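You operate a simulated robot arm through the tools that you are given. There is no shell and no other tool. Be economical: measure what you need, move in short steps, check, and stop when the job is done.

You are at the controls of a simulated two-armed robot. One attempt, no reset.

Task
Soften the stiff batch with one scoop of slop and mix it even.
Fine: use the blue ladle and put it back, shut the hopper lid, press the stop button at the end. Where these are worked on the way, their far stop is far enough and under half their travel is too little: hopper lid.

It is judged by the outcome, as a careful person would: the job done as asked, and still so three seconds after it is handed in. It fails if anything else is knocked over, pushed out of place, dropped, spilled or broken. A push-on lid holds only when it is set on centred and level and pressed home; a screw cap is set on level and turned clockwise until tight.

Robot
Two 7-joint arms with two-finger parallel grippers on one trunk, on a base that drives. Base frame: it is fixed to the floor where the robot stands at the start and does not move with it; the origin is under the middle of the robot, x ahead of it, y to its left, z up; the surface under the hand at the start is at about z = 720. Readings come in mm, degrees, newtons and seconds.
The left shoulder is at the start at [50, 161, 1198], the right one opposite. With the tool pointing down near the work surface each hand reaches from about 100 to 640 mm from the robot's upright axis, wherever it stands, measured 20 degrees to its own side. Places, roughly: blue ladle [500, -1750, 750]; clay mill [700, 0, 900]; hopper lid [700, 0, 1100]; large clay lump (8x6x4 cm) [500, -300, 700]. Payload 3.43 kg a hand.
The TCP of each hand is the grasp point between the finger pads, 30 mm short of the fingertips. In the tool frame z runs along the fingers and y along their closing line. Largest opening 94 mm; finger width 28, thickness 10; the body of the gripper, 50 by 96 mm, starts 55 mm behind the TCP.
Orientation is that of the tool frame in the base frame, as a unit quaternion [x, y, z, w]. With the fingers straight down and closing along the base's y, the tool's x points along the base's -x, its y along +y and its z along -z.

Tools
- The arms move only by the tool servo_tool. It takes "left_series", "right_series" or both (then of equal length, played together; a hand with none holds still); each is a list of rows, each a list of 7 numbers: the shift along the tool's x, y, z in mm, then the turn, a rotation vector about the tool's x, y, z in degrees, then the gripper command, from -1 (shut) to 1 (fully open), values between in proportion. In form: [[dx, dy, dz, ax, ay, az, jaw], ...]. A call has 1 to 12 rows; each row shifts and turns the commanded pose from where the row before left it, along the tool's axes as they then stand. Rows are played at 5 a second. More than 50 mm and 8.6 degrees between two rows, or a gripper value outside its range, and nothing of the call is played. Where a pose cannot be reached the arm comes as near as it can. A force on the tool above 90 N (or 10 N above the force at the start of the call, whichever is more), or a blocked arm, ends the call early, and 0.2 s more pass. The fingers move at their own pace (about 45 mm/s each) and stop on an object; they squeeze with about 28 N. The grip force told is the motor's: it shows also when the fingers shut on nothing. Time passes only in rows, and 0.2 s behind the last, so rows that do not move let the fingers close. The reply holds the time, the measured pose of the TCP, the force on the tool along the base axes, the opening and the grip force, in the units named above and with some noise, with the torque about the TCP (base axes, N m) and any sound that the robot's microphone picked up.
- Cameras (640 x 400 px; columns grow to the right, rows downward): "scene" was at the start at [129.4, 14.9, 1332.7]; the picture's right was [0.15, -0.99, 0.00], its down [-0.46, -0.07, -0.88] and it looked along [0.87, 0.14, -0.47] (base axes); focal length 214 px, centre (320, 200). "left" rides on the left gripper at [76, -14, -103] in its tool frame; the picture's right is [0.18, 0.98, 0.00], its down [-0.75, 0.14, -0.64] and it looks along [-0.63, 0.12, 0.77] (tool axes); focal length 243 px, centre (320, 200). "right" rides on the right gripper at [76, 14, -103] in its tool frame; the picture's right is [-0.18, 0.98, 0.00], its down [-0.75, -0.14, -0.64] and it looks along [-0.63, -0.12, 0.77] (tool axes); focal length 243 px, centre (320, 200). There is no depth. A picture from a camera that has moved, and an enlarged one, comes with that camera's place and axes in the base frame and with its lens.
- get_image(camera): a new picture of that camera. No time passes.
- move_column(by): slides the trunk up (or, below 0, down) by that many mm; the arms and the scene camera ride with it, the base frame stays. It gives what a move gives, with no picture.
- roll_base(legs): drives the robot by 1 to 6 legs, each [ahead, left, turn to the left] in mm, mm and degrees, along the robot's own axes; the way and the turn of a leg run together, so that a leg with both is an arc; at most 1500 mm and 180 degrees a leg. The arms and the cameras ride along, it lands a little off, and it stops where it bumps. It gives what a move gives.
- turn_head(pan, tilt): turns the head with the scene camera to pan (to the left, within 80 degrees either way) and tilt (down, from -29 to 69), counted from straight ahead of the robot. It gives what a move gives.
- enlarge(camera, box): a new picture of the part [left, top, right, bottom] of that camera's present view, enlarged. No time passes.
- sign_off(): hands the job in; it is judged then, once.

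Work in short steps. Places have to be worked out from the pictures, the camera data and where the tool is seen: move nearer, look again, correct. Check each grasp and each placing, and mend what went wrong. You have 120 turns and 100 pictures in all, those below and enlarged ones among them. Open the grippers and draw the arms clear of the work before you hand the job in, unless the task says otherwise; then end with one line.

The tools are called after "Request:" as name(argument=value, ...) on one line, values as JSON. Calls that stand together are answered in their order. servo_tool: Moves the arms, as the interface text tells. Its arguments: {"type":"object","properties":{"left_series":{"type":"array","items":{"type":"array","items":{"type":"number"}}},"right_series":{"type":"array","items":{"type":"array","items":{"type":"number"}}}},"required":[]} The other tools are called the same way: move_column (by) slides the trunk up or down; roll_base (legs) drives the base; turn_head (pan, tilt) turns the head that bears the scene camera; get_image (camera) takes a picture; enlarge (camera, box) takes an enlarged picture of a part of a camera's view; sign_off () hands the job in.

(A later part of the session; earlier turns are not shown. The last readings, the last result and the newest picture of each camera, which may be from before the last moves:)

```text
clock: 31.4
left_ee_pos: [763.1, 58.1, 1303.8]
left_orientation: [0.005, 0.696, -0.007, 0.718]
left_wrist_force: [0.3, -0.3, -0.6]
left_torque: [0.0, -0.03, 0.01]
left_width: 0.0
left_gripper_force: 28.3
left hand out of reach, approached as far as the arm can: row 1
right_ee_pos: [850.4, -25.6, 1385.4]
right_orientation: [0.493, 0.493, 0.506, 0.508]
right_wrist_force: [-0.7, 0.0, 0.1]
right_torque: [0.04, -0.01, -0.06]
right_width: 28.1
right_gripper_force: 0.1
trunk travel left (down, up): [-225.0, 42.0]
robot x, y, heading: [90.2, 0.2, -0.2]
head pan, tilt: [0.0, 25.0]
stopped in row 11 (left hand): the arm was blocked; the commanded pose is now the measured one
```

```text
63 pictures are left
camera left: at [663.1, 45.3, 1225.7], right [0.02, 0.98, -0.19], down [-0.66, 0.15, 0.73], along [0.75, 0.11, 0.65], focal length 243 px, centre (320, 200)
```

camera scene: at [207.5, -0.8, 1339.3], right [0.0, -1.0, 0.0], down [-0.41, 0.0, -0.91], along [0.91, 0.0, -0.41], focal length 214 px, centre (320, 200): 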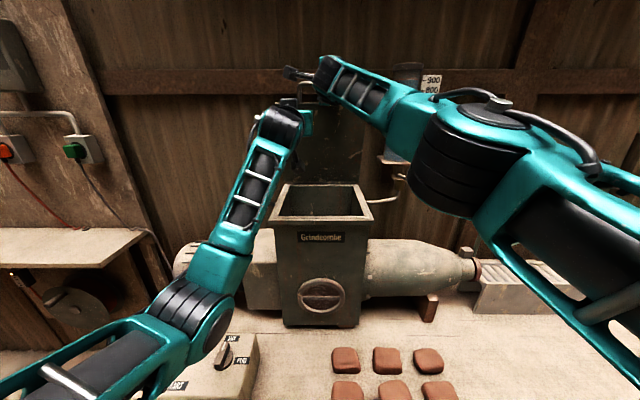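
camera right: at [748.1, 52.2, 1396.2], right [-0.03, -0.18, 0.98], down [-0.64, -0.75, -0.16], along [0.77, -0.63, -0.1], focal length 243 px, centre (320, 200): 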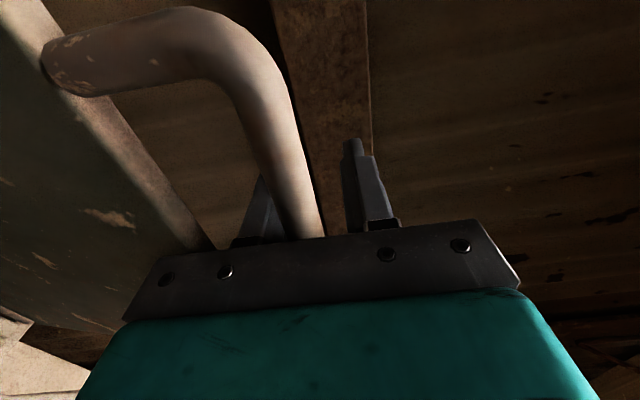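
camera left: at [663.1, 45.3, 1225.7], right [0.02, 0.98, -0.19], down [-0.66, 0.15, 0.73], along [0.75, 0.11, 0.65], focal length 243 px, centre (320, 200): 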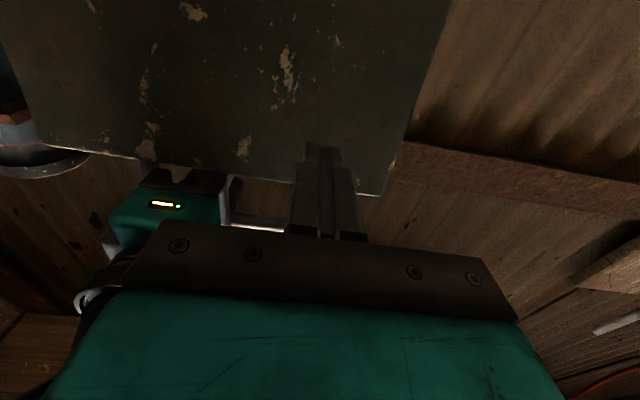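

The left gripper body is probably fouling the right wrist. Back it off, lower by 55 mm, shift left, then push at the panel.

Request:
servo_tool(left_series=[[0, 0, -30, 0, 0, 0, -1], [40, 20, 0, 0, 0, 0, -1], [20, 5, 0, 0, -1.5, 0, -1], [0, 0, 30, 0, 0, 0, -1], [0, 0, 25, 0, 0, 0, -1], [0, 0, 20, 0, 0, 0, -1], [0, 0, 0, 0, 0, 0, -1]])

Request:
get_image(camera="left")

```text
clock: 32.8
left_ee_pos: [771.6, 56.5, 1299.6]
left_orientation: [0.016, 0.65, -0.02, 0.76]
left_wrist_force: [-0.5, 0.6, -0.3]
left_torque: [0.02, -0.04, 0.0]
left_width: 0.0
left_gripper_force: 28.0
right_ee_pos: [842.1, -36.5, 1380.3]
right_orientation: [0.498, 0.492, 0.504, 0.507]
right_wrist_force: [-3.4, 1.0, -1.7]
right_torque: [0.01, -0.13, -0.07]
right_width: 28.5
right_gripper_force: 0.1
trunk travel left (down, up): [-225.0, 42.0]
robot x, y, heading: [87.1, -2.0, 0.2]
head pan, tilt: [0.0, 25.0]
stopped in row 6 (left hand): the force on the tool passed its limit at 115 N (the readings are from after the stop); the commanded pose is now the measured one
```

```text
62 pictures are left
camera left: at [680.7, 44.9, 1208.8], right [0.08, 0.98, -0.18], down [-0.74, 0.18, 0.64], along [0.66, 0.09, 0.74], focal length 243 px, centre (320, 200)
```

left: 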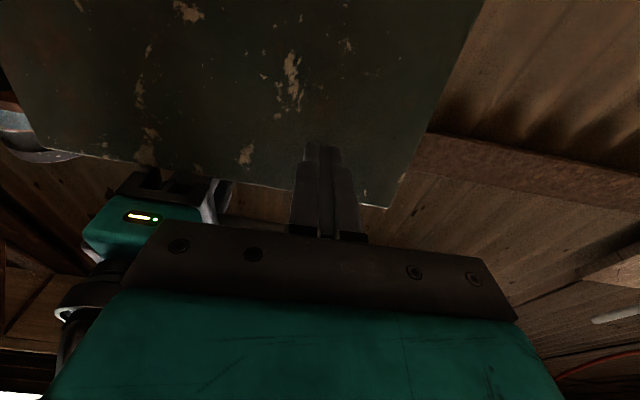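

It seems the left fingertips already touch the panel (lid nearer 72°) and the right hand jams the handle by sitting too high. Relax the left 15 mm, lower the right 12 mm and open it a bit.

Request:
servo_tool(left_series=[[0, 0, -15, 0, 0, 0, -1], [0, 0, 0, 0, 0, 0, -1], [0, 0, 0, 0, 0, 0, -1], [0, 0, 0, 0, 0, 0, -1]], right_series=[[0, 0, 0, 0, 0, 0, -0.4], [0, -6, 0, 0, 0, 0, -0.3], [0, -6, 0, 0, 0, 0, -0.3], [0, 0, 0, 0, 0, 0, -0.3]])

Request:
get_image(camera="right")

Request:
get_image(camera="left")

```text
clock: 34.0
left_ee_pos: [767.6, 50.9, 1285.0]
left_orientation: [0.017, 0.657, -0.024, 0.753]
left_wrist_force: [-0.2, 0.9, -0.3]
left_torque: [0.0, -0.05, -0.03]
left_width: 0.0
left_gripper_force: 28.2
right_ee_pos: [852.7, -37.6, 1372.4]
right_orientation: [0.495, 0.49, 0.504, 0.51]
right_wrist_force: [-2.2, -1.1, 19.8]
right_torque: [0.06, 0.43, 0.0]
right_width: 30.0
right_gripper_force: 0.0
trunk travel left (down, up): [-225.0, 42.0]
robot x, y, heading: [86.3, -1.6, 0.2]
head pan, tilt: [0.0, 25.0]
stopped in row 4 (left hand): the arm was blocked; the commanded pose is now the measured one
```

```text
61 pictures are left
camera right: at [750.1, 41.3, 1384.3], right [-0.03, -0.18, 0.98], down [-0.65, -0.75, -0.16], along [0.76, -0.64, -0.09], focal length 243 px, centre (320, 200)
```

right: 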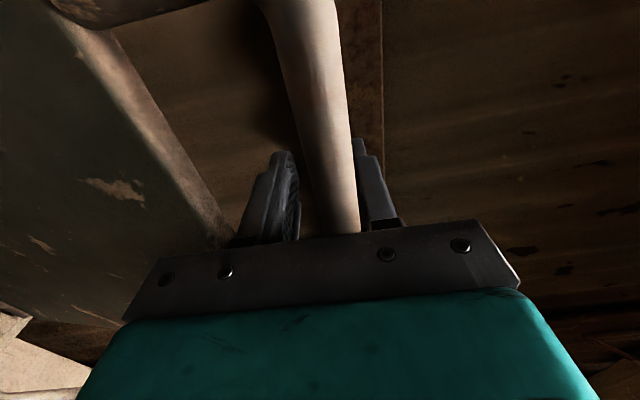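

```text
60 pictures are left
camera left: at [675.5, 41.7, 1195.7], right [0.08, 0.98, -0.19], down [-0.73, 0.19, 0.66], along [0.68, 0.08, 0.73], focal length 243 px, centre (320, 200)
```

left: 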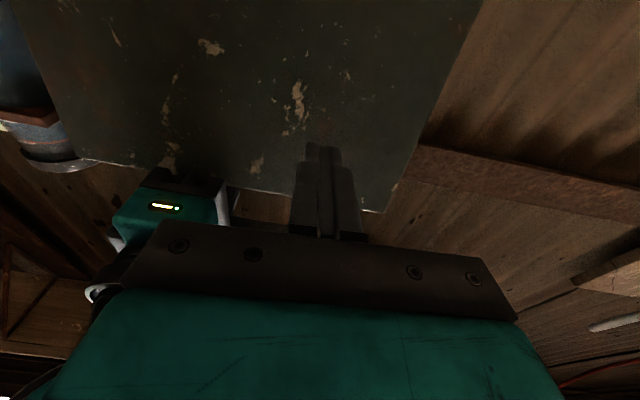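

Check scene view for arm contact.

Request:
enlarge(camera="scene", box=[180, 30, 480, 220])

```text
2.11 times, centred on (330, 125) of scene
camera zoom: at [205.9, -4.9, 1338.7], right [0.0, -1.0, 0.0], down [-0.41, 0.0, -0.91], along [0.91, 0.0, -0.41], focal length 452 px, centre (299, 358)
```

zoom: 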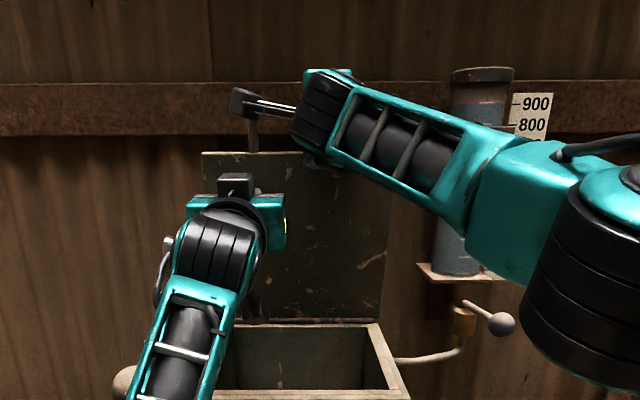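

The left forearm is near the hopper rim, limiting it. Let the left fist take the lid's weight as is, then pull the right hand out and use it shut to push the bar with its tips.

Request:
servo_tool(left_series=[[-5, 0, 5, 0, 0, 0, -1], [-5, 0, 5, 0, 0, 0, -1], [0, 0, 5, 0, 0, 0, -1], [0, 0, 0, 0, 0, 0, -1]], right_series=[[0, 5, 0, 0, 0, 0, -0.3], [0, 0, 0, 0, 0, 0, -0.3], [0, 0, 0, 0, 0, 0, -0.3], [0, 0, 0, 0, 0, 0, -0.3]])

Request:
get_image(camera="left")

```text
clock: 35.2
left_ee_pos: [778.4, 49.8, 1302.6]
left_orientation: [0.017, 0.652, -0.027, 0.758]
left_wrist_force: [0.0, 0.8, 0.9]
left_torque: [0.03, 0.0, 0.03]
left_width: 0.0
left_gripper_force: 27.5
right_ee_pos: [853.5, -31.9, 1372.1]
right_orientation: [0.496, 0.492, 0.504, 0.507]
right_wrist_force: [-2.5, -0.1, 9.5]
right_torque: [0.1, 0.01, -0.39]
right_width: 30.3
right_gripper_force: 0.0
trunk travel left (down, up): [-225.0, 42.0]
robot x, y, heading: [90.9, 3.3, -0.2]
head pan, tilt: [0.0, 25.0]
stopped in row 4 (left hand): the arm was blocked; the commanded pose is now the measured one
```

```text
58 pictures are left
camera left: at [687.7, 39.4, 1213.0], right [0.09, 0.98, -0.19], down [-0.74, 0.19, 0.65], along [0.67, 0.08, 0.74], focal length 243 px, centre (320, 200)
```

left: 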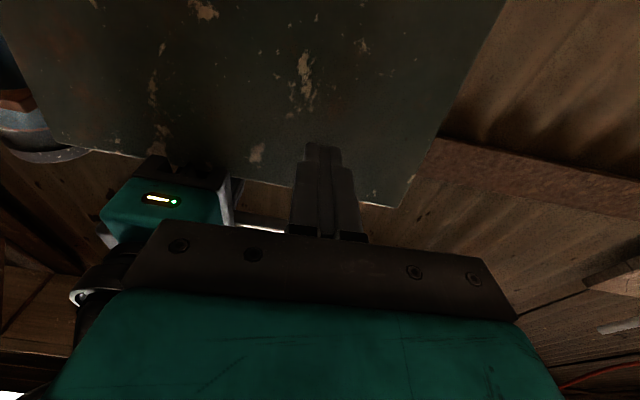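

The left tip isn't on the lid at all; its forearm is what is fouled. Withdraw the left hand and instead bring the base a little further ahead so the right palm pushes the bar past upright.

Request:
servo_tool(left_series=[[-10, 0, -30, 0, 0, 0, -1], [-5, 5, -40, 0, 0, 0, -1], [0, 20, -40, 0, 0, 0, -1], [0, 30, -35, 0, 0, 0, -1], [0, 30, -35, 0, 0, 0, -1], [0, 30, -30, 0, 0, 0, -1], [0, 0, 0, 0, 0, 0, -1]])

Request:
roll_base(legs=[[25, 0, 0]])

Request:
get_image(camera="right")

Request:
get_image(camera="scene")

```text
clock: 36.4
left_ee_pos: [621.1, 118.2, 1282.5]
left_orientation: [0.022, 0.659, -0.062, 0.749]
left_wrist_force: [-10.3, -24.9, 6.1]
left_torque: [-2.66, 1.67, 2.22]
left_width: 0.0
left_gripper_force: 28.2
right_ee_pos: [859.7, -24.2, 1374.9]
right_orientation: [0.488, 0.496, 0.507, 0.508]
right_wrist_force: [0.0, 2.0, 4.2]
right_torque: [0.05, 0.01, -0.2]
right_width: 30.6
right_gripper_force: 0.1
trunk travel left (down, up): [-225.0, 42.0]
robot x, y, heading: [87.3, -1.6, -0.3]
head pan, tilt: [0.0, 25.0]
stopped in row 6 (left hand): the force on the tool passed its limit at 104 N (the readings are from after the stop); the commanded pose is now the measured one
```

```text
clock: 37.2
left_ee_pos: [629.7, 114.5, 1287.7]
left_orientation: [0.022, 0.656, -0.071, 0.751]
left_wrist_force: [-7.1, -8.8, 4.6]
left_torque: [-0.92, 1.23, 0.85]
left_width: 0.0
left_gripper_force: 28.6
right_ee_pos: [871.6, -24.4, 1375.7]
right_orientation: [0.487, 0.496, 0.508, 0.508]
right_wrist_force: [-0.9, -0.7, 3.1]
right_torque: [0.02, 0.04, -0.17]
right_width: 31.1
right_gripper_force: 0.1
trunk travel left (down, up): [-225.0, 42.0]
robot x, y, heading: [98.7, -0.2, -0.2]
head pan, tilt: [0.0, 25.0]
stopped in leg 1: the robot was blocked; the commanded pose is now the measured one
```

```text
57 pictures are left
camera right: at [767.6, 52.8, 1386.5], right [-0.03, -0.17, 0.98], down [-0.63, -0.76, -0.15], along [0.78, -0.63, -0.09], focal length 243 px, centre (320, 200)
```

right: 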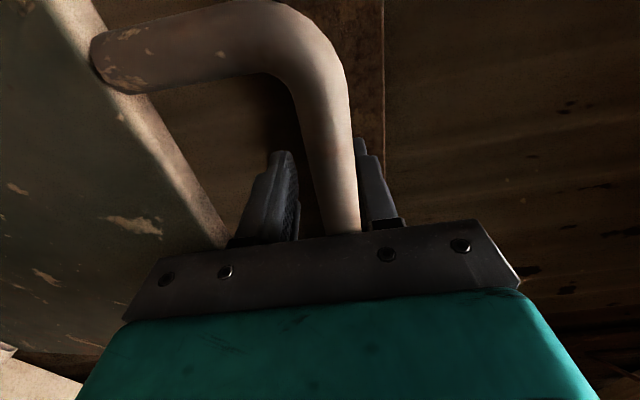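

```text
56 pictures are left
camera scene: at [229.2, -3.3, 1337.4], right [0.0, -1.0, 0.0], down [-0.42, 0.0, -0.91], along [0.91, 0.0, -0.42], focal length 214 px, centre (320, 200)
```

scene: 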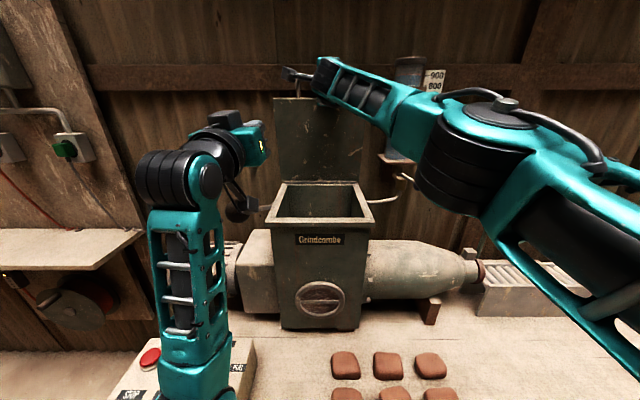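

The left hand's camera mount seems to lie against the ball lever. Lift it straight up, clear of the ball, then look.

Request:
servo_tool(left_series=[[-15, -8, 4, 0, 0, 0, -1], [-30, 0, 0, 0, 0, 0, -1], [-30, 0, 0, 0, 0, 0, -1], [-30, 0, 0, 0, 0, 0, -1], [0, 0, 0, 0, 0, 0, -1]])

Request:
enlarge(camera="scene", box=[120, 30, 420, 240])

```text
clock: 38.4
left_ee_pos: [620.7, 116.4, 1394.3]
left_orientation: [0.022, 0.657, -0.069, 0.751]
left_wrist_force: [0.0, -0.1, 0.1]
left_torque: [0.03, -0.04, -0.04]
left_width: 0.0
left_gripper_force: 28.0
right_ee_pos: [872.5, -23.0, 1375.0]
right_orientation: [0.488, 0.497, 0.507, 0.508]
right_wrist_force: [-0.5, -7.6, 13.6]
right_torque: [0.12, 0.53, 0.06]
right_width: 31.0
right_gripper_force: 0.0
trunk travel left (down, up): [-225.0, 42.0]
robot x, y, heading: [97.5, -1.7, -0.0]
head pan, tilt: [0.0, 25.0]
```

```text
1.90 times, centred on (270, 135) of scene
camera zoom: at [229.4, -2.8, 1337.7], right [0.0, -1.0, 0.0], down [-0.42, 0.0, -0.91], along [0.91, 0.0, -0.42], focal length 408 px, centre (415, 324)
```

zoom: 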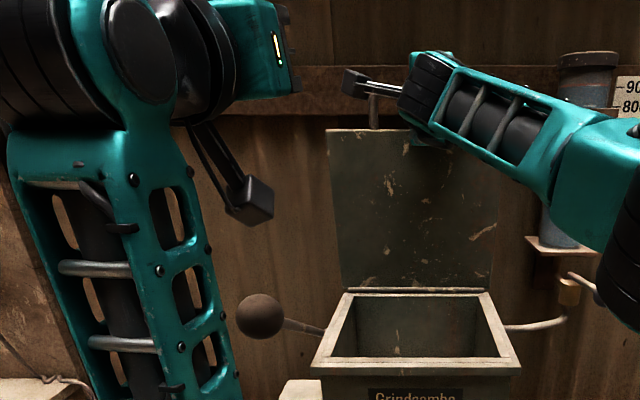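

The left is free and the ball lever is unmoved. Now push higher on the panel (z≈1325, y≈95), where neither the ball nor the right wrist is in the way.

Request:
servo_tool(left_series=[[0, 0, 0, 0, 8.2, 0, -1], [0, 0, 40, 0, 0, 0, -1], [0, 0, 40, 0, 0, 0, -1], [0, 0, 40, 0, 0, 0, -1], [0, 0, 20, 0, 0, 0, -1], [35, 0, 0, 0, 0, 0, -1], [30, 0, 0, 0, 0, 0, -1], [0, 0, 0, 0, 0, 0, -1]], right_series=[[0, 4, 0, 0, 0, 0, -0.3], [0, 0, 0, 0, 0, 0, -0.3], [0, 0, 0, 0, 0, 0, -0.3], [0, 0, 0, 0, 0, 0, -0.3], [0, 0, 0, 0, 0, 0, -0.3], [0, 0, 0, 0, 0, 0, -0.3], [0, 0, 0, 0, 0, 0, -0.3], [0, 0, 0, 0, 0, 0, -0.3]])

Request:
get_image(camera="left")

```text
clock: 40.2
left_ee_pos: [754.4, 95.4, 1333.3]
left_orientation: [0.027, 0.706, -0.067, 0.705]
left_wrist_force: [-0.1, -0.7, 0.0]
left_torque: [0.01, 0.01, 0.01]
left_width: 0.0
left_gripper_force: 27.9
right_ee_pos: [865.0, -18.8, 1383.5]
right_orientation: [0.485, 0.497, 0.509, 0.509]
right_wrist_force: [-1.3, 0.6, 0.2]
right_torque: [0.0, -0.02, 0.0]
right_width: 33.0
right_gripper_force: 0.1
trunk travel left (down, up): [-225.0, 42.0]
robot x, y, heading: [101.0, -2.9, -0.2]
head pan, tilt: [0.0, 25.0]
```

```text
54 pictures are left
camera left: at [649.8, 89.6, 1257.5], right [0.13, 0.96, -0.24], down [-0.61, 0.27, 0.74], along [0.78, 0.05, 0.63], focal length 243 px, centre (320, 200)
```

left: 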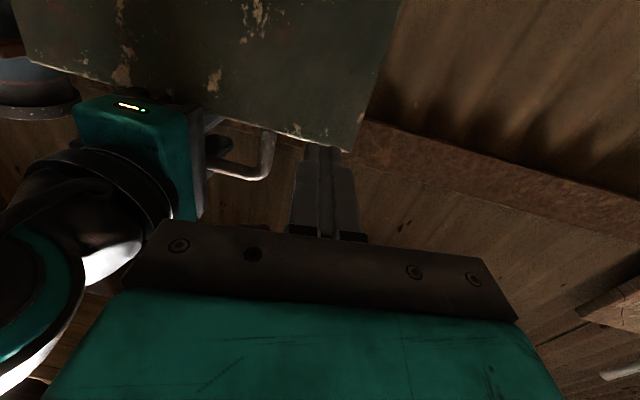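

The tip would meet the panel too near its corner; lower 25 mm, shift 12 mm right, then push forward.

Request:
servo_tool(left_series=[[25, -12, 0, 0, 0, 0, -1], [0, 0, 20, 0, 0, 0, -1], [0, 0, 20, 0, 0, 0, -1], [0, 0, 20, 0, 0, 0, -1], [0, 0, 15, 0, 0, 0, -1], [0, 0, 10, 0, 0, 0, -1], [0, 0, 10, 0, 0, 0, -1], [0, 0, 0, 0, 0, 0, -1]])

Request:
get_image(camera="left")

Request:
get_image(camera="right")

```text
clock: 42.2
left_ee_pos: [807.4, 81.9, 1358.4]
left_orientation: [0.023, 0.675, -0.067, 0.734]
left_wrist_force: [-4.5, 4.0, -33.2]
left_torque: [-0.11, -3.44, -0.42]
left_width: 0.1
left_gripper_force: 27.7
right_ee_pos: [836.6, -7.4, 1399.0]
right_orientation: [0.481, 0.491, 0.519, 0.508]
right_wrist_force: [4.3, 0.9, 20.2]
right_torque: [2.85, 4.37, 0.19]
right_width: 40.6
right_gripper_force: 6.9
trunk travel left (down, up): [-225.0, 42.0]
robot x, y, heading: [96.0, 0.2, 0.5]
head pan, tilt: [0.0, 25.0]
stopped in row 8 (left hand): the arm was blocked; the commanded pose is now the measured one
```

```text
53 pictures are left
camera left: at [710.1, 75.4, 1275.3], right [0.14, 0.96, -0.24], down [-0.68, 0.27, 0.68], along [0.72, 0.07, 0.69], focal length 243 px, centre (320, 200)
```

left: 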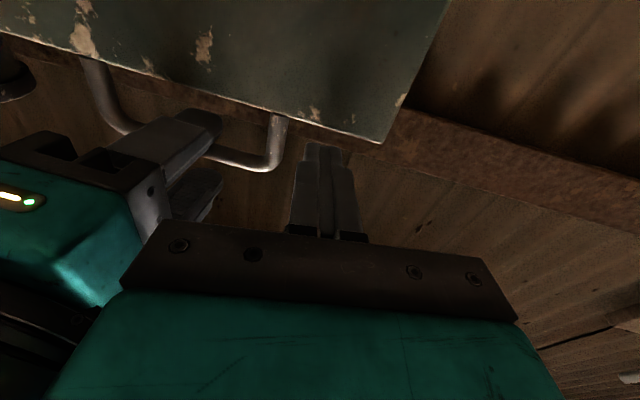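

```text
52 pictures are left
camera right: at [731.9, 67.6, 1408.5], right [-0.05, -0.19, 0.98], down [-0.62, -0.77, -0.18], along [0.79, -0.61, -0.08], focal length 243 px, centre (320, 200)
```

right: 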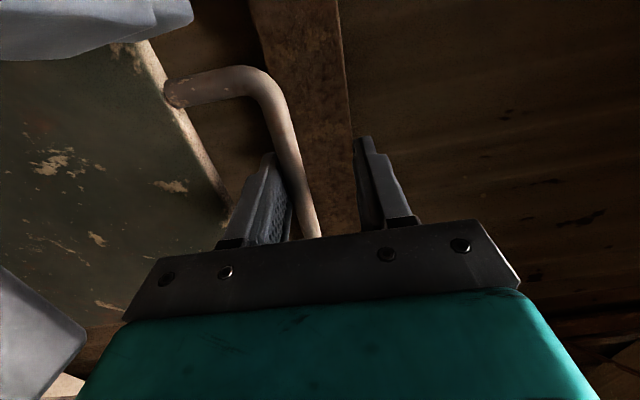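

The bar is now near the right fingertips (x≈870), so the lid has moved past upright. Withdraw the right hand straight back while the left holds.

Request:
servo_tool(right_series=[[0, 0, -15, 0, 0, 0, 0], [0, 0, -20, 0, 0, 0, 0], [0, 0, -25, 0, 0, 0, 0], [-20, 0, -40, 0, 0, 0, 0], [-30, 0, -35, 0, 0, 0, 0], [-30, 0, -35, 0, 0, 0, 0], [0, 0, 0, 0, 0, 0, 0]])

Request:
get_image(camera="left")

Request:
get_image(camera="scene")

```text
clock: 44.0
left_ee_pos: [808.4, 81.2, 1371.9]
left_orientation: [0.023, 0.665, -0.069, 0.744]
left_wrist_force: [-1.3, 0.5, 1.4]
left_torque: [-0.04, 0.08, -0.11]
left_width: 0.0
left_gripper_force: 28.2
right_ee_pos: [675.2, -92.8, 1386.4]
right_orientation: [0.48, 0.497, 0.512, 0.51]
right_wrist_force: [-0.5, -0.1, 0.0]
right_torque: [-0.02, 0.02, 0.02]
right_width: 46.9
right_gripper_force: 0.0
trunk travel left (down, up): [-225.0, 42.0]
robot x, y, heading: [98.5, 1.1, 0.6]
head pan, tilt: [0.0, 25.0]
stopped in row 7 (right hand): the arm was blocked; the commanded pose is now the measured one
```

```text
51 pictures are left
camera left: at [713.7, 73.6, 1285.8], right [0.15, 0.96, -0.24], down [-0.69, 0.27, 0.67], along [0.7, 0.07, 0.71], focal length 243 px, centre (320, 200)
```

left: 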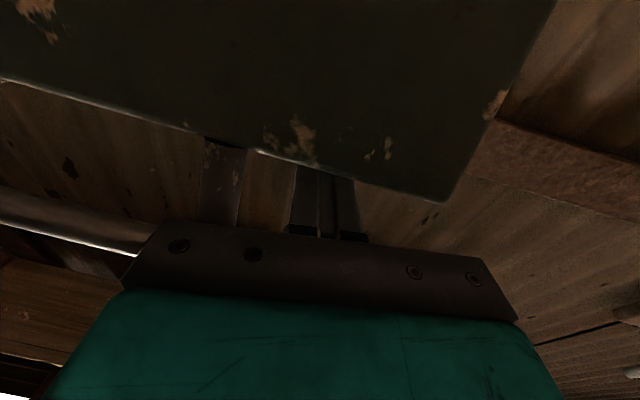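

```text
50 pictures are left
camera scene: at [203.4, 3.3, 1340.1], right [0.01, -1.0, 0.0], down [-0.4, 0.0, -0.92], along [0.92, 0.0, -0.4], focal length 214 px, centre (320, 200)
```

scene: 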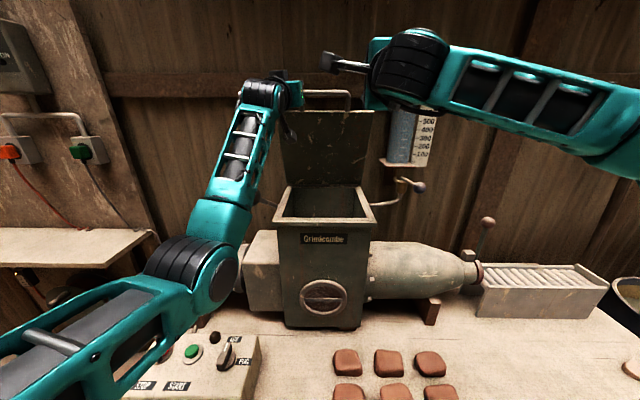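

The lid fell back a bit and now rests against the left gripper at ~70°. Use the right hand shut as a poker on the panel at y≈-85, z≈1325 and push it well past upright.

Request:
servo_tool(right_series=[[0, -20, -5, 0, 0, 0, -1], [0, -20, 0, 0, 0, 0, -1], [0, -20, 0, 0, 0, 0, -1], [0, 0, 0, 0, 0, 0, -1]])

Request:
servo_tool(right_series=[[0, 0, 25, 0, 0, 0, -1], [0, 0, 25, 0, 0, 0, -1], [0, 0, 25, 0, 0, 0, -1], [0, 0, 25, 0, 0, 0, -1], [0, 0, 25, 0, 0, 0, -1], [0, 0, 20, 0, 0, 0, -1], [0, 0, 20, 0, 0, 0, -1], [0, 0, 20, 0, 0, 0, -1], [0, 0, 0, 0, 0, 0, -1]])

Request:
get_image(camera="scene")

Request:
get_image(camera="right")

```text
clock: 45.2
left_ee_pos: [808.7, 80.2, 1379.2]
left_orientation: [0.023, 0.66, -0.069, 0.748]
left_wrist_force: [-1.8, -0.7, 1.1]
left_torque: [-0.03, 0.06, -0.08]
left_width: 0.0
left_gripper_force: 28.6
right_ee_pos: [677.8, -95.7, 1323.0]
right_orientation: [0.481, 0.497, 0.513, 0.509]
right_wrist_force: [-0.2, 0.1, -0.6]
right_torque: [0.0, -0.02, -0.02]
right_width: 0.0
right_gripper_force: 27.6
trunk travel left (down, up): [-225.0, 42.0]
robot x, y, heading: [95.9, 4.4, 0.3]
head pan, tilt: [0.0, 25.0]
stopped in row 4 (right hand): the arm was blocked; the commanded pose is now the measured one
```

```text
clock: 47.2
left_ee_pos: [809.8, 79.2, 1377.3]
left_orientation: [0.023, 0.661, -0.069, 0.747]
left_wrist_force: [-0.4, 0.3, -0.3]
left_torque: [0.0, -0.02, 0.01]
left_width: 0.0
left_gripper_force: 27.5
right_ee_pos: [859.4, -93.7, 1336.6]
right_orientation: [0.481, 0.496, 0.512, 0.51]
right_wrist_force: [-63.2, -6.6, -10.6]
right_torque: [0.02, 0.78, -0.92]
right_width: 0.1
right_gripper_force: 27.9
trunk travel left (down, up): [-225.0, 42.0]
robot x, y, heading: [99.2, -3.2, -0.0]
head pan, tilt: [0.0, 25.0]
```

```text
49 pictures are left
camera scene: at [205.5, 1.9, 1340.0], right [0.0, -1.0, 0.0], down [-0.4, 0.0, -0.92], along [0.92, 0.0, -0.4], focal length 214 px, centre (320, 200)
```

scene: 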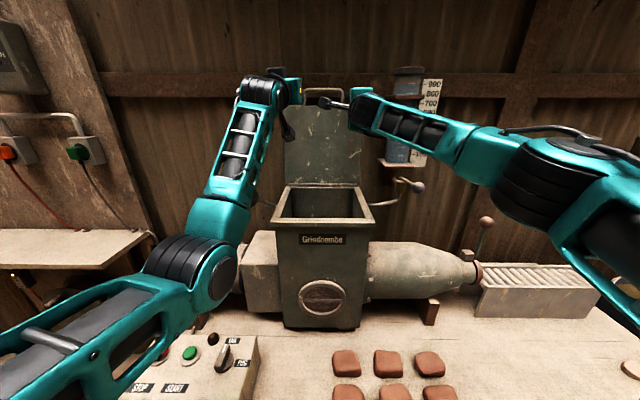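

```text
48 pictures are left
camera right: at [755.2, -18.6, 1344.5], right [-0.04, -0.17, 0.98], down [-0.62, -0.77, -0.16], along [0.78, -0.62, -0.07], focal length 243 px, centre (320, 200)
```

right: 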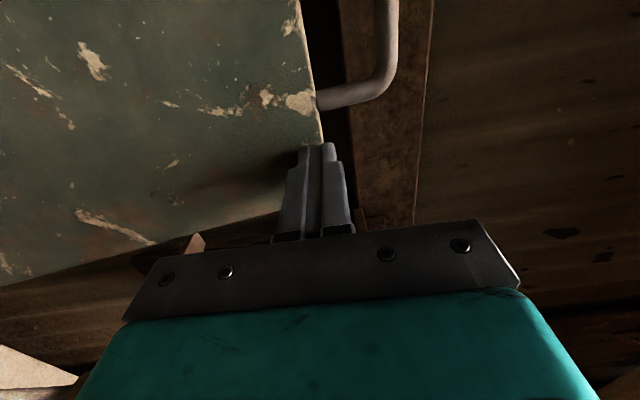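

The right poker meets 63 N at x≈889: the lid is at its far stop, past upright. Withdraw and check that it stays.

Request:
servo_tool(right_series=[[0, 0, -15, 0, 0, 0, -1], [0, 0, -20, 0, 0, 0, -1], [0, 0, -30, 0, 0, 0, -1], [0, 0, -40, 0, 0, 0, -1], [0, 0, -45, 0, 0, 0, -1], [0, 0, -45, 0, 0, 0, -1], [0, 0, 0, 0, 0, 0, -1]], left_series=[[0, 0, 0, 0, 0, 0, -1], [-5, 0, -15, 0, 0, 0, -1], [-5, 0, -25, 0, 0, 0, -1], [-5, 0, -30, 0, 0, 0, -1], [0, 0, -40, 0, 0, 0, -1], [0, 0, -40, 0, 0, 0, -1], [0, 0, 0, 0, 0, 0, -1]])

Request:
get_image(camera="scene")

```text
clock: 48.8
left_ee_pos: [690.2, 97.6, 1355.0]
left_orientation: [0.024, 0.675, -0.068, 0.735]
left_wrist_force: [0.2, -0.4, -0.4]
left_torque: [0.01, 0.03, -0.01]
left_width: 0.0
left_gripper_force: 28.7
right_ee_pos: [688.4, -99.4, 1310.5]
right_orientation: [0.488, 0.501, 0.507, 0.505]
right_wrist_force: [0.3, 0.3, 0.6]
right_torque: [0.0, -0.01, 0.01]
right_width: 0.0
right_gripper_force: 28.4
trunk travel left (down, up): [-225.0, 42.0]
robot x, y, heading: [102.6, 0.9, 0.4]
head pan, tilt: [0.0, 25.0]
```

```text
47 pictures are left
camera scene: at [231.0, -0.6, 1337.2], right [0.0, -1.0, 0.0], down [-0.42, 0.0, -0.91], along [0.91, 0.0, -0.42], focal length 214 px, centre (320, 200)
```

scene: 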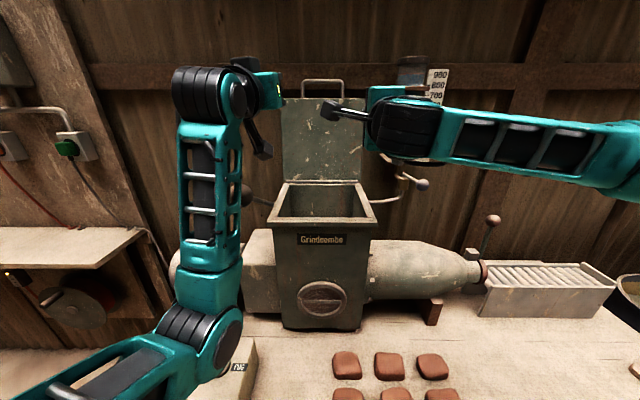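

The lid stays open at its stop. Back the base away 250 mm and look into the hopper.

Request:
roll_base(legs=[[-250, 0, 0]])

Request:
move_column(by=42)

Request:
enlarge(camera="scene", box=[200, 60, 460, 320])

```text
clock: 50.6
left_ee_pos: [432.6, 97.2, 1356.2]
left_orientation: [0.025, 0.673, -0.07, 0.736]
left_wrist_force: [0.1, -0.4, -0.8]
left_torque: [-0.04, 0.0, 0.02]
left_width: 0.0
left_gripper_force: 27.8
right_ee_pos: [431.8, -101.6, 1311.0]
right_orientation: [0.488, 0.5, 0.507, 0.505]
right_wrist_force: [0.1, -0.1, 0.8]
right_torque: [-0.01, 0.0, 0.03]
right_width: 0.1
right_gripper_force: 28.1
trunk travel left (down, up): [-225.0, 42.0]
robot x, y, heading: [-157.2, -4.1, -0.1]
head pan, tilt: [0.0, 25.0]
```

```text
clock: 51.5
left_ee_pos: [433.8, 96.6, 1395.7]
left_orientation: [0.025, 0.674, -0.07, 0.735]
left_wrist_force: [-0.3, 0.4, -0.5]
left_torque: [0.0, -0.01, 0.0]
left_width: 0.3
left_gripper_force: 28.6
right_ee_pos: [432.4, -102.6, 1352.2]
right_orientation: [0.488, 0.5, 0.506, 0.506]
right_wrist_force: [-0.3, 0.3, -0.3]
right_torque: [0.01, 0.01, 0.01]
right_width: 0.4
right_gripper_force: 27.4
trunk travel left (down, up): [-267.0, 0.0]
robot x, y, heading: [-159.2, -0.4, -0.2]
head pan, tilt: [0.0, 25.0]
```

```text
1.54 times, centred on (330, 190) of scene
camera zoom: at [-25.9, -1.0, 1379.0], right [0.0, -1.0, 0.0], down [-0.42, 0.0, -0.91], along [0.91, 0.0, -0.42], focal length 330 px, centre (305, 215)
```

zoom: 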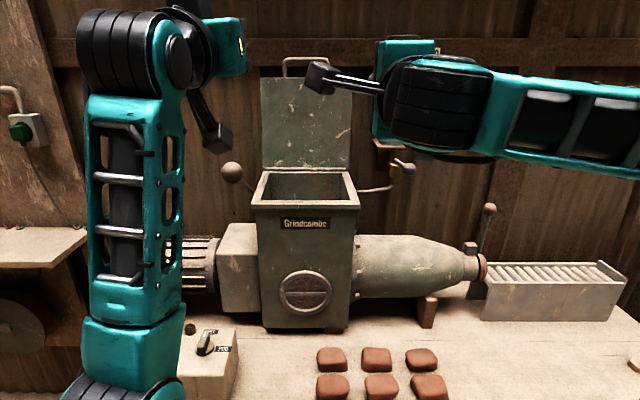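

The hopper floor isn't visible from here; I'll check later from closer. Now turn to the right and drive toward the ladle bench, then look.

Request:
roll_base(legs=[[0, 0, -90], [800, 0, 0]])

Request:
turn_head(pan=25, tilt=32)

Request:
get_image(camera="scene")

```text
clock: 58.9
left_ee_pos: [-66.0, -1284.1, 1396.4]
left_orientation: [-0.493, -0.46, 0.569, -0.471]
left_wrist_force: [-0.5, -0.8, -0.3]
left_torque: [-0.05, -0.03, -0.04]
left_width: 0.0
left_gripper_force: 28.1
right_ee_pos: [-263.8, -1283.5, 1350.8]
right_orientation: [0.699, 0.009, 0.002, 0.715]
right_wrist_force: [0.1, 0.2, 0.7]
right_torque: [0.01, -0.02, 0.01]
right_width: 0.2
right_gripper_force: 28.0
trunk travel left (down, up): [-267.0, 0.0]
robot x, y, heading: [-161.0, -693.3, -90.1]
head pan, tilt: [0.0, 25.0]
stopped in leg 2: the robot was blocked; the commanded pose is now the measured one
```

```text
clock: 59.8
left_ee_pos: [-64.8, -1281.2, 1397.2]
left_orientation: [-0.494, -0.458, 0.569, -0.471]
left_wrist_force: [-0.2, -0.6, -0.3]
left_torque: [-0.01, 0.0, -0.01]
left_width: 0.3
left_gripper_force: 27.8
right_ee_pos: [-263.1, -1281.1, 1352.3]
right_orientation: [0.698, 0.008, 0.001, 0.716]
right_wrist_force: [-0.1, 0.2, -1.0]
right_torque: [0.0, -0.05, -0.01]
right_width: 0.1
right_gripper_force: 27.8
trunk travel left (down, up): [-267.0, 0.0]
robot x, y, heading: [-161.5, -692.0, -90.2]
head pan, tilt: [25.0, 32.0]
```

```text
45 pictures are left
camera scene: at [-126.0, -812.4, 1367.9], right [-0.91, -0.42, 0.0], down [-0.22, 0.48, -0.85], along [0.36, -0.77, -0.53], focal length 214 px, centre (320, 200)
```

scene: 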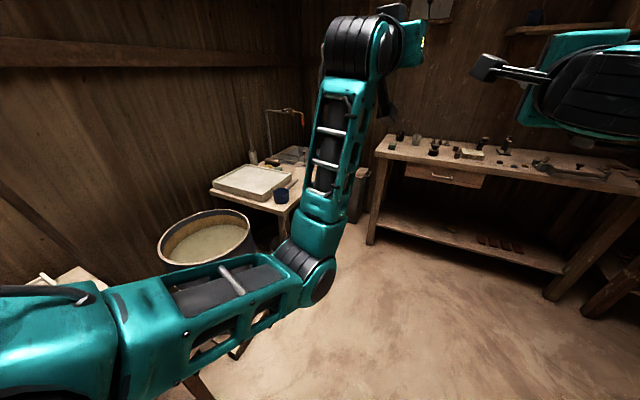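

A big drum of slop stands left of the bench with the ladle. Something blocked the base; I'll tuck the arms into downward, compact poses first, then look.

Request:
servo_tool(left_series=[[0, 0, 0, 0, 8.3, 0, -1], [0, 0, 0, 0, 8.3, 0, -1], [0, 0, 0, 0, 8.3, 0, -1], [0, 0, 0, 0, 8.3, 0, -1], [0, 0, 0, 0, 8.3, 0, -1], [0, 0, 0, 0, 8.3, 0, -1], [0, 0, 0, 0, 8.3, 0, -1], [0, 0, 0, 0, 8.3, 0, -1], [0, 0, 0, 0, 8.3, 0, -1], [0, 0, 0, 0, 8.3, 0, -1], [0, 0, 0, 0, 8.3, 0, -1], [0, 0, 0, 0, 4, 0, -1]], right_series=[[0, 0, -15, 0, 0, -8.2, -1], [0, 0, -15, 0, 0, -8.2, -1], [0, 0, -15, 0, 0, -8.2, -1], [0, 0, -15, 0, 0, -8.2, -1], [0, 0, -15, 0, 0, -8.2, -1], [0, 0, -15, 0, 0, -8.2, -1], [0, 0, -15, 0, 0, -8.2, -1], [0, 0, -15, 0, 0, -8.2, -1], [0, 0, -15, 0, 0, -8.2, -1], [0, 0, 0, 0, 0, -8.2, -1], [0, 0, 0, 0, 0, -8, -1], [0, 0, 0, 0, 0, 0, -1]])

Request:
servo_tool(left_series=[[45, 0, 0, 0, 0, 0, -1], [45, 0, 0, 0, 0, 0, -1], [45, 0, 0, 0, 0, 0, -1], [45, 0, 0, 0, 0, 0, -1], [45, 0, 0, 0, 0, 0, -1], [0, 0, 48, 0, 0, 0, -1], [0, 0, 48, 0, 0, 0, -1], [0, 0, 48, 0, 0, 0, -1], [0, 0, 48, 0, 0, 0, -1], [0, 0, 48, 0, 0, 0, -1], [0, 0, 48, 0, 0, 0, -1], [0, 0, 0, 0, 0, 0, -1]], right_series=[[40, 0, 0, 0, 8.2, 0, 0], [20, 0, 20, 0, 8.2, 0, 0], [0, 0, 20, 0, 8.2, 0, 0], [0, 0, 20, 0, 8.2, 0, 0], [0, 0, 20, 0, 8.2, 0, 0], [0, 0, 20, 0, 8.2, 0, 0], [0, 0, 20, 0, 8.2, 0, 0], [0, 0, 20, 0, 8.2, 0, 0], [0, 0, 30, 0, 8.2, 0, 0], [0, 0, 30, 0, 8.2, 0, 0], [0, 0, 40, 0, 8, 0, 0], [0, 0, 40, 0, 0, 0, 0]])

Request:
turn_head(pan=40, tilt=40)

Request:
get_image(camera="scene")

```text
clock: 62.4
left_ee_pos: [-44.8, -1259.1, 1384.5]
left_orientation: [0.747, 0.66, -0.079, 0.03]
left_wrist_force: [0.1, -0.4, -0.1]
left_torque: [-0.02, -0.01, 0.02]
left_width: 0.0
left_gripper_force: 28.0
left hand out of reach, approached as far as the arm can: row 7, 10, 11, 12
right_ee_pos: [-265.5, -1145.5, 1349.4]
right_orientation: [-0.488, -0.5, 0.506, -0.506]
right_wrist_force: [-0.8, 0.5, 0.2]
right_torque: [0.01, -0.01, 0.03]
right_width: 0.1
right_gripper_force: 27.5
trunk travel left (down, up): [-267.0, 0.0]
robot x, y, heading: [-164.8, -693.5, -90.1]
head pan, tilt: [25.0, 32.0]
```

```text
clock: 65.0
left_ee_pos: [-54.1, -1325.3, 1112.1]
left_orientation: [0.747, 0.66, -0.08, 0.029]
left_wrist_force: [0.1, 1.0, 0.3]
left_torque: [-0.03, -0.02, 0.0]
left_width: 0.1
left_gripper_force: 27.8
left hand out of reach, approached as far as the arm can: row 1, 2, 3, 4, 5, 7, 8, 9, 10
right_ee_pos: [-266.2, -1288.7, 1081.7]
right_orientation: [0.703, 0.712, -0.011, 0.005]
right_wrist_force: [-0.5, -0.4, 0.1]
right_torque: [-0.03, 0.0, 0.03]
right_width: 47.1
right_gripper_force: 0.0
trunk travel left (down, up): [-267.0, 0.0]
robot x, y, heading: [-163.7, -695.1, -90.3]
head pan, tilt: [25.0, 32.0]
```

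```text
clock: 65.7
left_ee_pos: [-55.8, -1325.2, 1113.3]
left_orientation: [0.746, 0.66, -0.079, 0.029]
left_wrist_force: [0.0, -0.3, -0.7]
left_torque: [-0.01, 0.04, -0.01]
left_width: 0.1
left_gripper_force: 27.6
right_ee_pos: [-264.6, -1289.7, 1081.4]
right_orientation: [0.702, 0.712, -0.013, 0.005]
right_wrist_force: [0.8, 0.3, -1.1]
right_torque: [0.0, 0.01, -0.01]
right_width: 47.0
right_gripper_force: 0.0
trunk travel left (down, up): [-267.0, 0.0]
robot x, y, heading: [-164.4, -694.9, -90.3]
head pan, tilt: [40.0, 40.0]
```

```text
44 pictures are left
camera scene: at [-109.2, -796.3, 1355.8], right [-0.77, -0.64, 0.0], down [-0.41, 0.49, -0.77], along [0.49, -0.59, -0.64], focal length 214 px, centre (320, 200)
```

scene: 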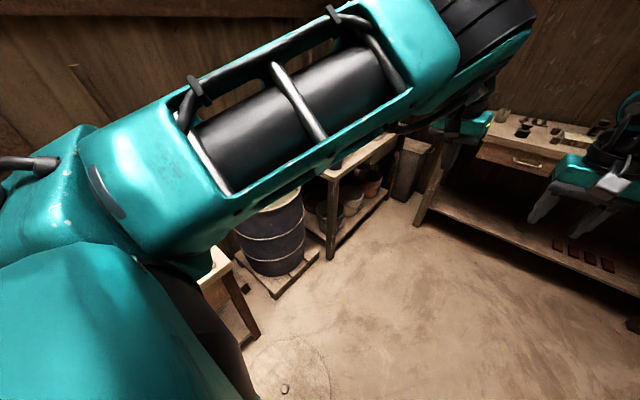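

Pull both hands back toward the body and lower, then look again.

Request:
servo_tool(left_series=[[20, 0, 40, 0, 0, 0, -1], [45, 0, 10, 0, 0, 0, -1], [45, 0, 0, 0, 0, 0, -1], [45, 0, 0, 0, 0, 0, -1], [45, 0, 0, 0, 0, 0, -1], [45, 0, 0, 0, 0, 0, -1]], right_series=[[20, 0, 40, 0, 0, 0, 0], [45, 0, 10, 0, 0, 0, 0], [45, 0, 0, 0, 0, 0, 0], [45, 0, 0, 0, 0, 0, 0], [40, 0, 0, 0, 0, 0, 0], [40, 0, 0, 0, 0, 0, 0]])

Request:
turn_head(pan=20, tilt=40)

Request:
get_image(camera="scene")

```text
clock: 67.1
left_ee_pos: [71.6, -1225.0, 1023.8]
left_orientation: [0.747, 0.66, -0.08, 0.027]
left_wrist_force: [-0.3, 0.3, -0.3]
left_torque: [-0.04, 0.0, 0.03]
left_width: 0.2
left_gripper_force: 28.1
left hand out of reach, approached as far as the arm can: row 1, 2, 3, 4, 5, 6
right_ee_pos: [-266.5, -1050.0, 1029.6]
right_orientation: [0.703, 0.711, -0.013, 0.006]
right_wrist_force: [0.2, 0.0, -0.3]
right_torque: [0.01, 0.01, -0.01]
right_width: 47.1
right_gripper_force: 0.0
trunk travel left (down, up): [-267.0, 0.0]
robot x, y, heading: [-163.5, -690.9, -90.1]
head pan, tilt: [40.0, 40.0]
```

```text
clock: 68.0
left_ee_pos: [71.3, -1226.1, 1023.9]
left_orientation: [0.746, 0.66, -0.08, 0.026]
left_wrist_force: [-0.3, -1.1, -0.7]
left_torque: [0.04, 0.01, 0.04]
left_width: 0.0
left_gripper_force: 27.5
right_ee_pos: [-265.5, -1052.7, 1029.0]
right_orientation: [0.703, 0.711, -0.012, 0.005]
right_wrist_force: [-0.2, -0.5, 0.1]
right_torque: [-0.02, 0.02, -0.05]
right_width: 47.0
right_gripper_force: 0.0
trunk travel left (down, up): [-267.0, 0.0]
robot x, y, heading: [-163.1, -691.7, -90.1]
head pan, tilt: [20.0, 40.0]
```

```text
43 pictures are left
camera scene: at [-134.6, -810.9, 1355.7], right [-0.94, -0.34, 0.0], down [-0.22, 0.6, -0.77], along [0.26, -0.72, -0.64], focal length 214 px, centre (320, 200)
```

scene: 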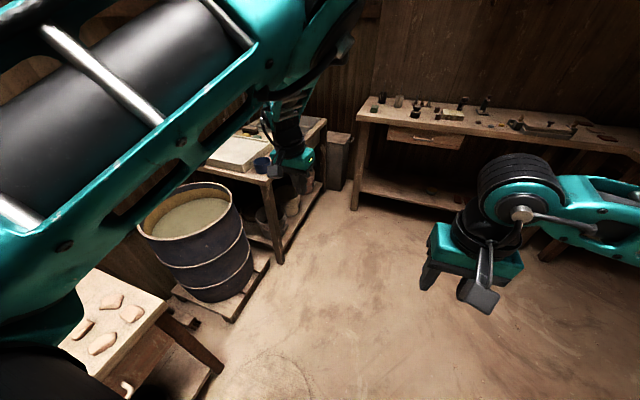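

Drum of slop centred near [670,-1267], rim about z≈700; ladle near [515,-1690]. Turn to face +x and slide sideways to y≈-1450.

Request:
roll_base(legs=[[0, 0, 90], [0, -740, 0]])

Request:
turn_head(pan=-15, tilt=35)

Request:
get_image(camera="scene")

```text
clock: 78.6
left_ee_pos: [362.0, -1197.0, 1024.8]
left_orientation: [0.064, 0.994, -0.038, 0.076]
left_wrist_force: [-0.1, -0.1, 0.5]
left_torque: [0.0, 0.0, -0.03]
left_width: 0.0
left_gripper_force: 27.7
right_ee_pos: [186.7, -1532.9, 1029.2]
right_orientation: [-0.002, 1.0, -0.006, 0.012]
right_wrist_force: [-0.2, 1.2, -0.3]
right_torque: [-0.01, 0.0, -0.02]
right_width: 47.3
right_gripper_force: 0.2
trunk travel left (down, up): [-267.0, 0.0]
robot x, y, heading: [-172.9, -1428.2, -0.3]
head pan, tilt: [20.0, 40.0]
```

```text
clock: 79.6
left_ee_pos: [361.8, -1197.3, 1023.5]
left_orientation: [0.065, 0.994, -0.038, 0.075]
left_wrist_force: [0.4, 0.2, -0.4]
left_torque: [0.0, -0.01, 0.01]
left_width: 0.0
left_gripper_force: 27.9
right_ee_pos: [187.0, -1533.6, 1029.3]
right_orientation: [-0.003, 1.0, -0.005, 0.012]
right_wrist_force: [-0.3, 1.3, 0.0]
right_torque: [-0.01, 0.02, -0.02]
right_width: 46.6
right_gripper_force: 0.1
trunk travel left (down, up): [-267.0, 0.0]
robot x, y, heading: [-177.3, -1428.7, -0.8]
head pan, tilt: [-15.0, 35.0]
```

```text
42 pictures are left
camera scene: at [-49.2, -1450.8, 1363.3], right [-0.27, -0.96, 0.0], down [-0.55, 0.15, -0.82], along [0.79, -0.22, -0.57], focal length 214 px, centre (320, 200)
```

scene: 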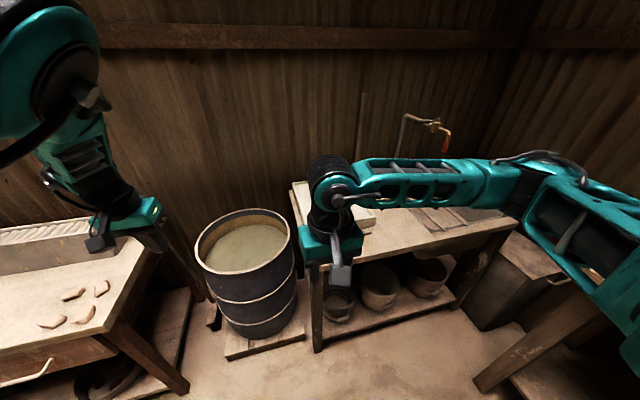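

Drum fits centre ≈[713,-1300], rim z≈660, radius ≈200. Drive 250 mm ahead and look with the right-hand camera for the ladle.

Request:
roll_base(legs=[[250, 0, 0.8]])

Request:
turn_head(pan=-35, tilt=45)

Request:
get_image(camera="scene")

```text
clock: 81.5
left_ee_pos: [612.8, -1198.2, 1024.8]
left_orientation: [0.063, 0.994, -0.038, 0.075]
left_wrist_force: [-0.2, -0.9, -0.8]
left_torque: [0.02, -0.01, 0.0]
left_width: 0.1
left_gripper_force: 28.2
right_ee_pos: [439.3, -1534.1, 1029.5]
right_orientation: [-0.005, 1.0, -0.005, 0.012]
right_wrist_force: [-0.7, 0.2, 0.4]
right_torque: [0.03, 0.02, 0.0]
right_width: 46.9
right_gripper_force: 0.1
trunk travel left (down, up): [-267.0, 0.0]
robot x, y, heading: [80.9, -1427.7, -0.3]
head pan, tilt: [-15.0, 35.0]
```

```text
clock: 82.3
left_ee_pos: [611.3, -1198.5, 1024.5]
left_orientation: [0.063, 0.994, -0.038, 0.076]
left_wrist_force: [0.2, 0.2, -0.1]
left_torque: [-0.02, 0.0, -0.02]
left_width: 0.1
left_gripper_force: 28.1
right_ee_pos: [438.4, -1533.7, 1030.0]
right_orientation: [-0.005, 1.0, -0.005, 0.012]
right_wrist_force: [0.3, -0.5, -0.5]
right_torque: [-0.02, 0.01, 0.0]
right_width: 46.9
right_gripper_force: 0.0
trunk travel left (down, up): [-267.0, 0.0]
robot x, y, heading: [78.3, -1429.3, -0.6]
head pan, tilt: [-35.0, 45.0]
```

```text
41 pictures are left
camera scene: at [183.7, -1476.2, 1348.5], right [-0.58, -0.82, 0.0], down [-0.58, 0.41, -0.71], along [0.58, -0.41, -0.71], focal length 214 px, centre (320, 200)
```

scene: 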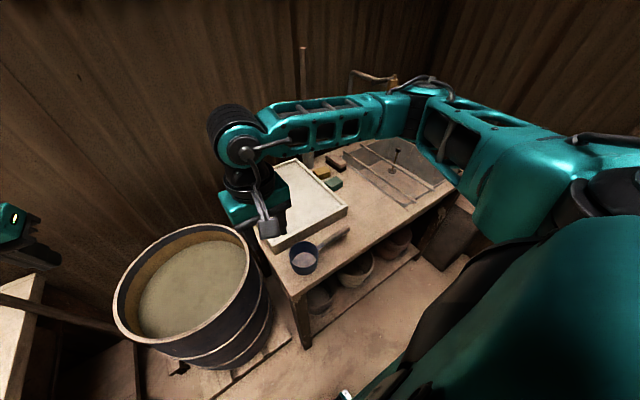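

Zoom in on the ladle.

Request:
enlarge(camera="scene", box=[270, 200, 390, 290])

```text
4.44 times, centred on (330, 245) of scene
camera zoom: at [183.7, -1476.2, 1348.5], right [-0.58, -0.82, 0.0], down [-0.58, 0.41, -0.71], along [0.58, -0.41, -0.71], focal length 953 px, centre (276, 0)
```

zoom: 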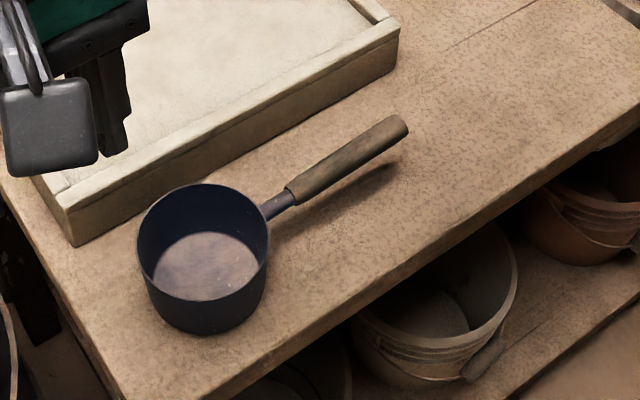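

The dipper's cup is near [489,-1632], its handle pointing to -y, gripping part from y≈-1700 to -1790 at z≈790. Turn the right hand 90° about its axis and go above the handle's middle.

Request:
servo_tool(right_series=[[0, 0, 0, 0, 0, 8.3, 0], [0, 0, 0, 0, 0, 8.3, 0], [0, 0, 0, 0, 0, 8.3, 0], [0, 0, 0, 0, 0, 8.3, 0], [0, 0, 0, 0, 0, 8.3, 0], [0, 0, 0, 0, 0, 8.3, 0], [0, 0, 0, 0, 0, 8.3, 0], [0, 0, 0, 0, 0, 8.3, 0], [0, 0, 0, 0, 0, 8.3, 0], [0, 0, 0, 0, 0, 8.3, 0], [0, 0, 0, 0, 0, 7, 0], [0, 0, 0, 0, 0, 0, 0]])

Request:
servo_tool(right_series=[[-42, 9, 20, 0, 0, 0, 0], [-42, 9, 20, 0, 0, 0, 0], [-42, 9, 20, 0, 0, 0, 0], [-42, 9, 20, 0, 0, 0, 0], [-38, 9, 20, 0, 0, 0, 0], [0, 0, 20, 0, 0, 0, 0], [0, 0, 0, 0, 0, 0, 0]])

Request:
get_image(camera="right")

Request:
get_image(camera="scene")

```text
clock: 84.9
left_ee_pos: [612.2, -1197.3, 1024.8]
left_orientation: [0.064, 0.994, -0.038, 0.076]
left_wrist_force: [0.7, -0.2, -0.3]
left_torque: [0.04, 0.01, 0.0]
left_width: 0.1
left_gripper_force: 28.4
right_ee_pos: [438.2, -1534.1, 1030.1]
right_orientation: [0.704, 0.71, 0.005, 0.013]
right_wrist_force: [0.5, 1.0, 0.7]
right_torque: [-0.01, -0.02, -0.03]
right_width: 47.2
right_gripper_force: 0.0
trunk travel left (down, up): [-267.0, 0.0]
robot x, y, heading: [81.0, -1429.9, -0.3]
head pan, tilt: [-35.0, 45.0]
```

```text
clock: 86.5
left_ee_pos: [612.5, -1197.6, 1023.8]
left_orientation: [0.064, 0.994, -0.037, 0.076]
left_wrist_force: [0.5, -0.1, 0.6]
left_torque: [0.01, -0.01, -0.01]
left_width: 0.2
left_gripper_force: 28.0
right_ee_pos: [489.2, -1738.9, 912.3]
right_orientation: [0.703, 0.711, 0.005, 0.013]
right_wrist_force: [0.4, 0.2, -0.5]
right_torque: [0.01, 0.0, 0.02]
right_width: 47.0
right_gripper_force: 0.0
trunk travel left (down, up): [-267.0, 0.0]
robot x, y, heading: [74.8, -1431.2, -0.4]
head pan, tilt: [-35.0, 45.0]
```

```text
39 pictures are left
camera right: at [500.2, -1659.9, 1013.8], right [0.98, -0.17, 0.03], down [-0.15, -0.75, 0.65], along [-0.09, -0.64, -0.76], focal length 243 px, centre (320, 200)
```

right: 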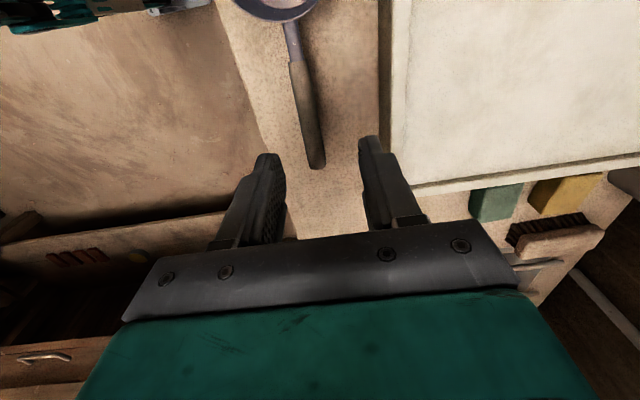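

```text
38 pictures are left
camera scene: at [183.5, -1476.3, 1348.5], right [-0.58, -0.82, 0.0], down [-0.58, 0.41, -0.71], along [0.58, -0.41, -0.71], focal length 214 px, centre (320, 200)
```

scene: 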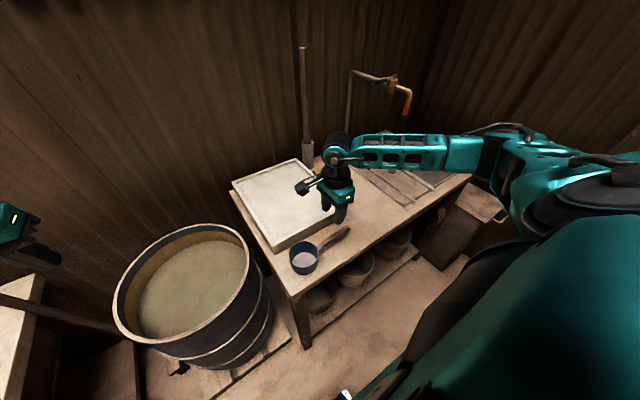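

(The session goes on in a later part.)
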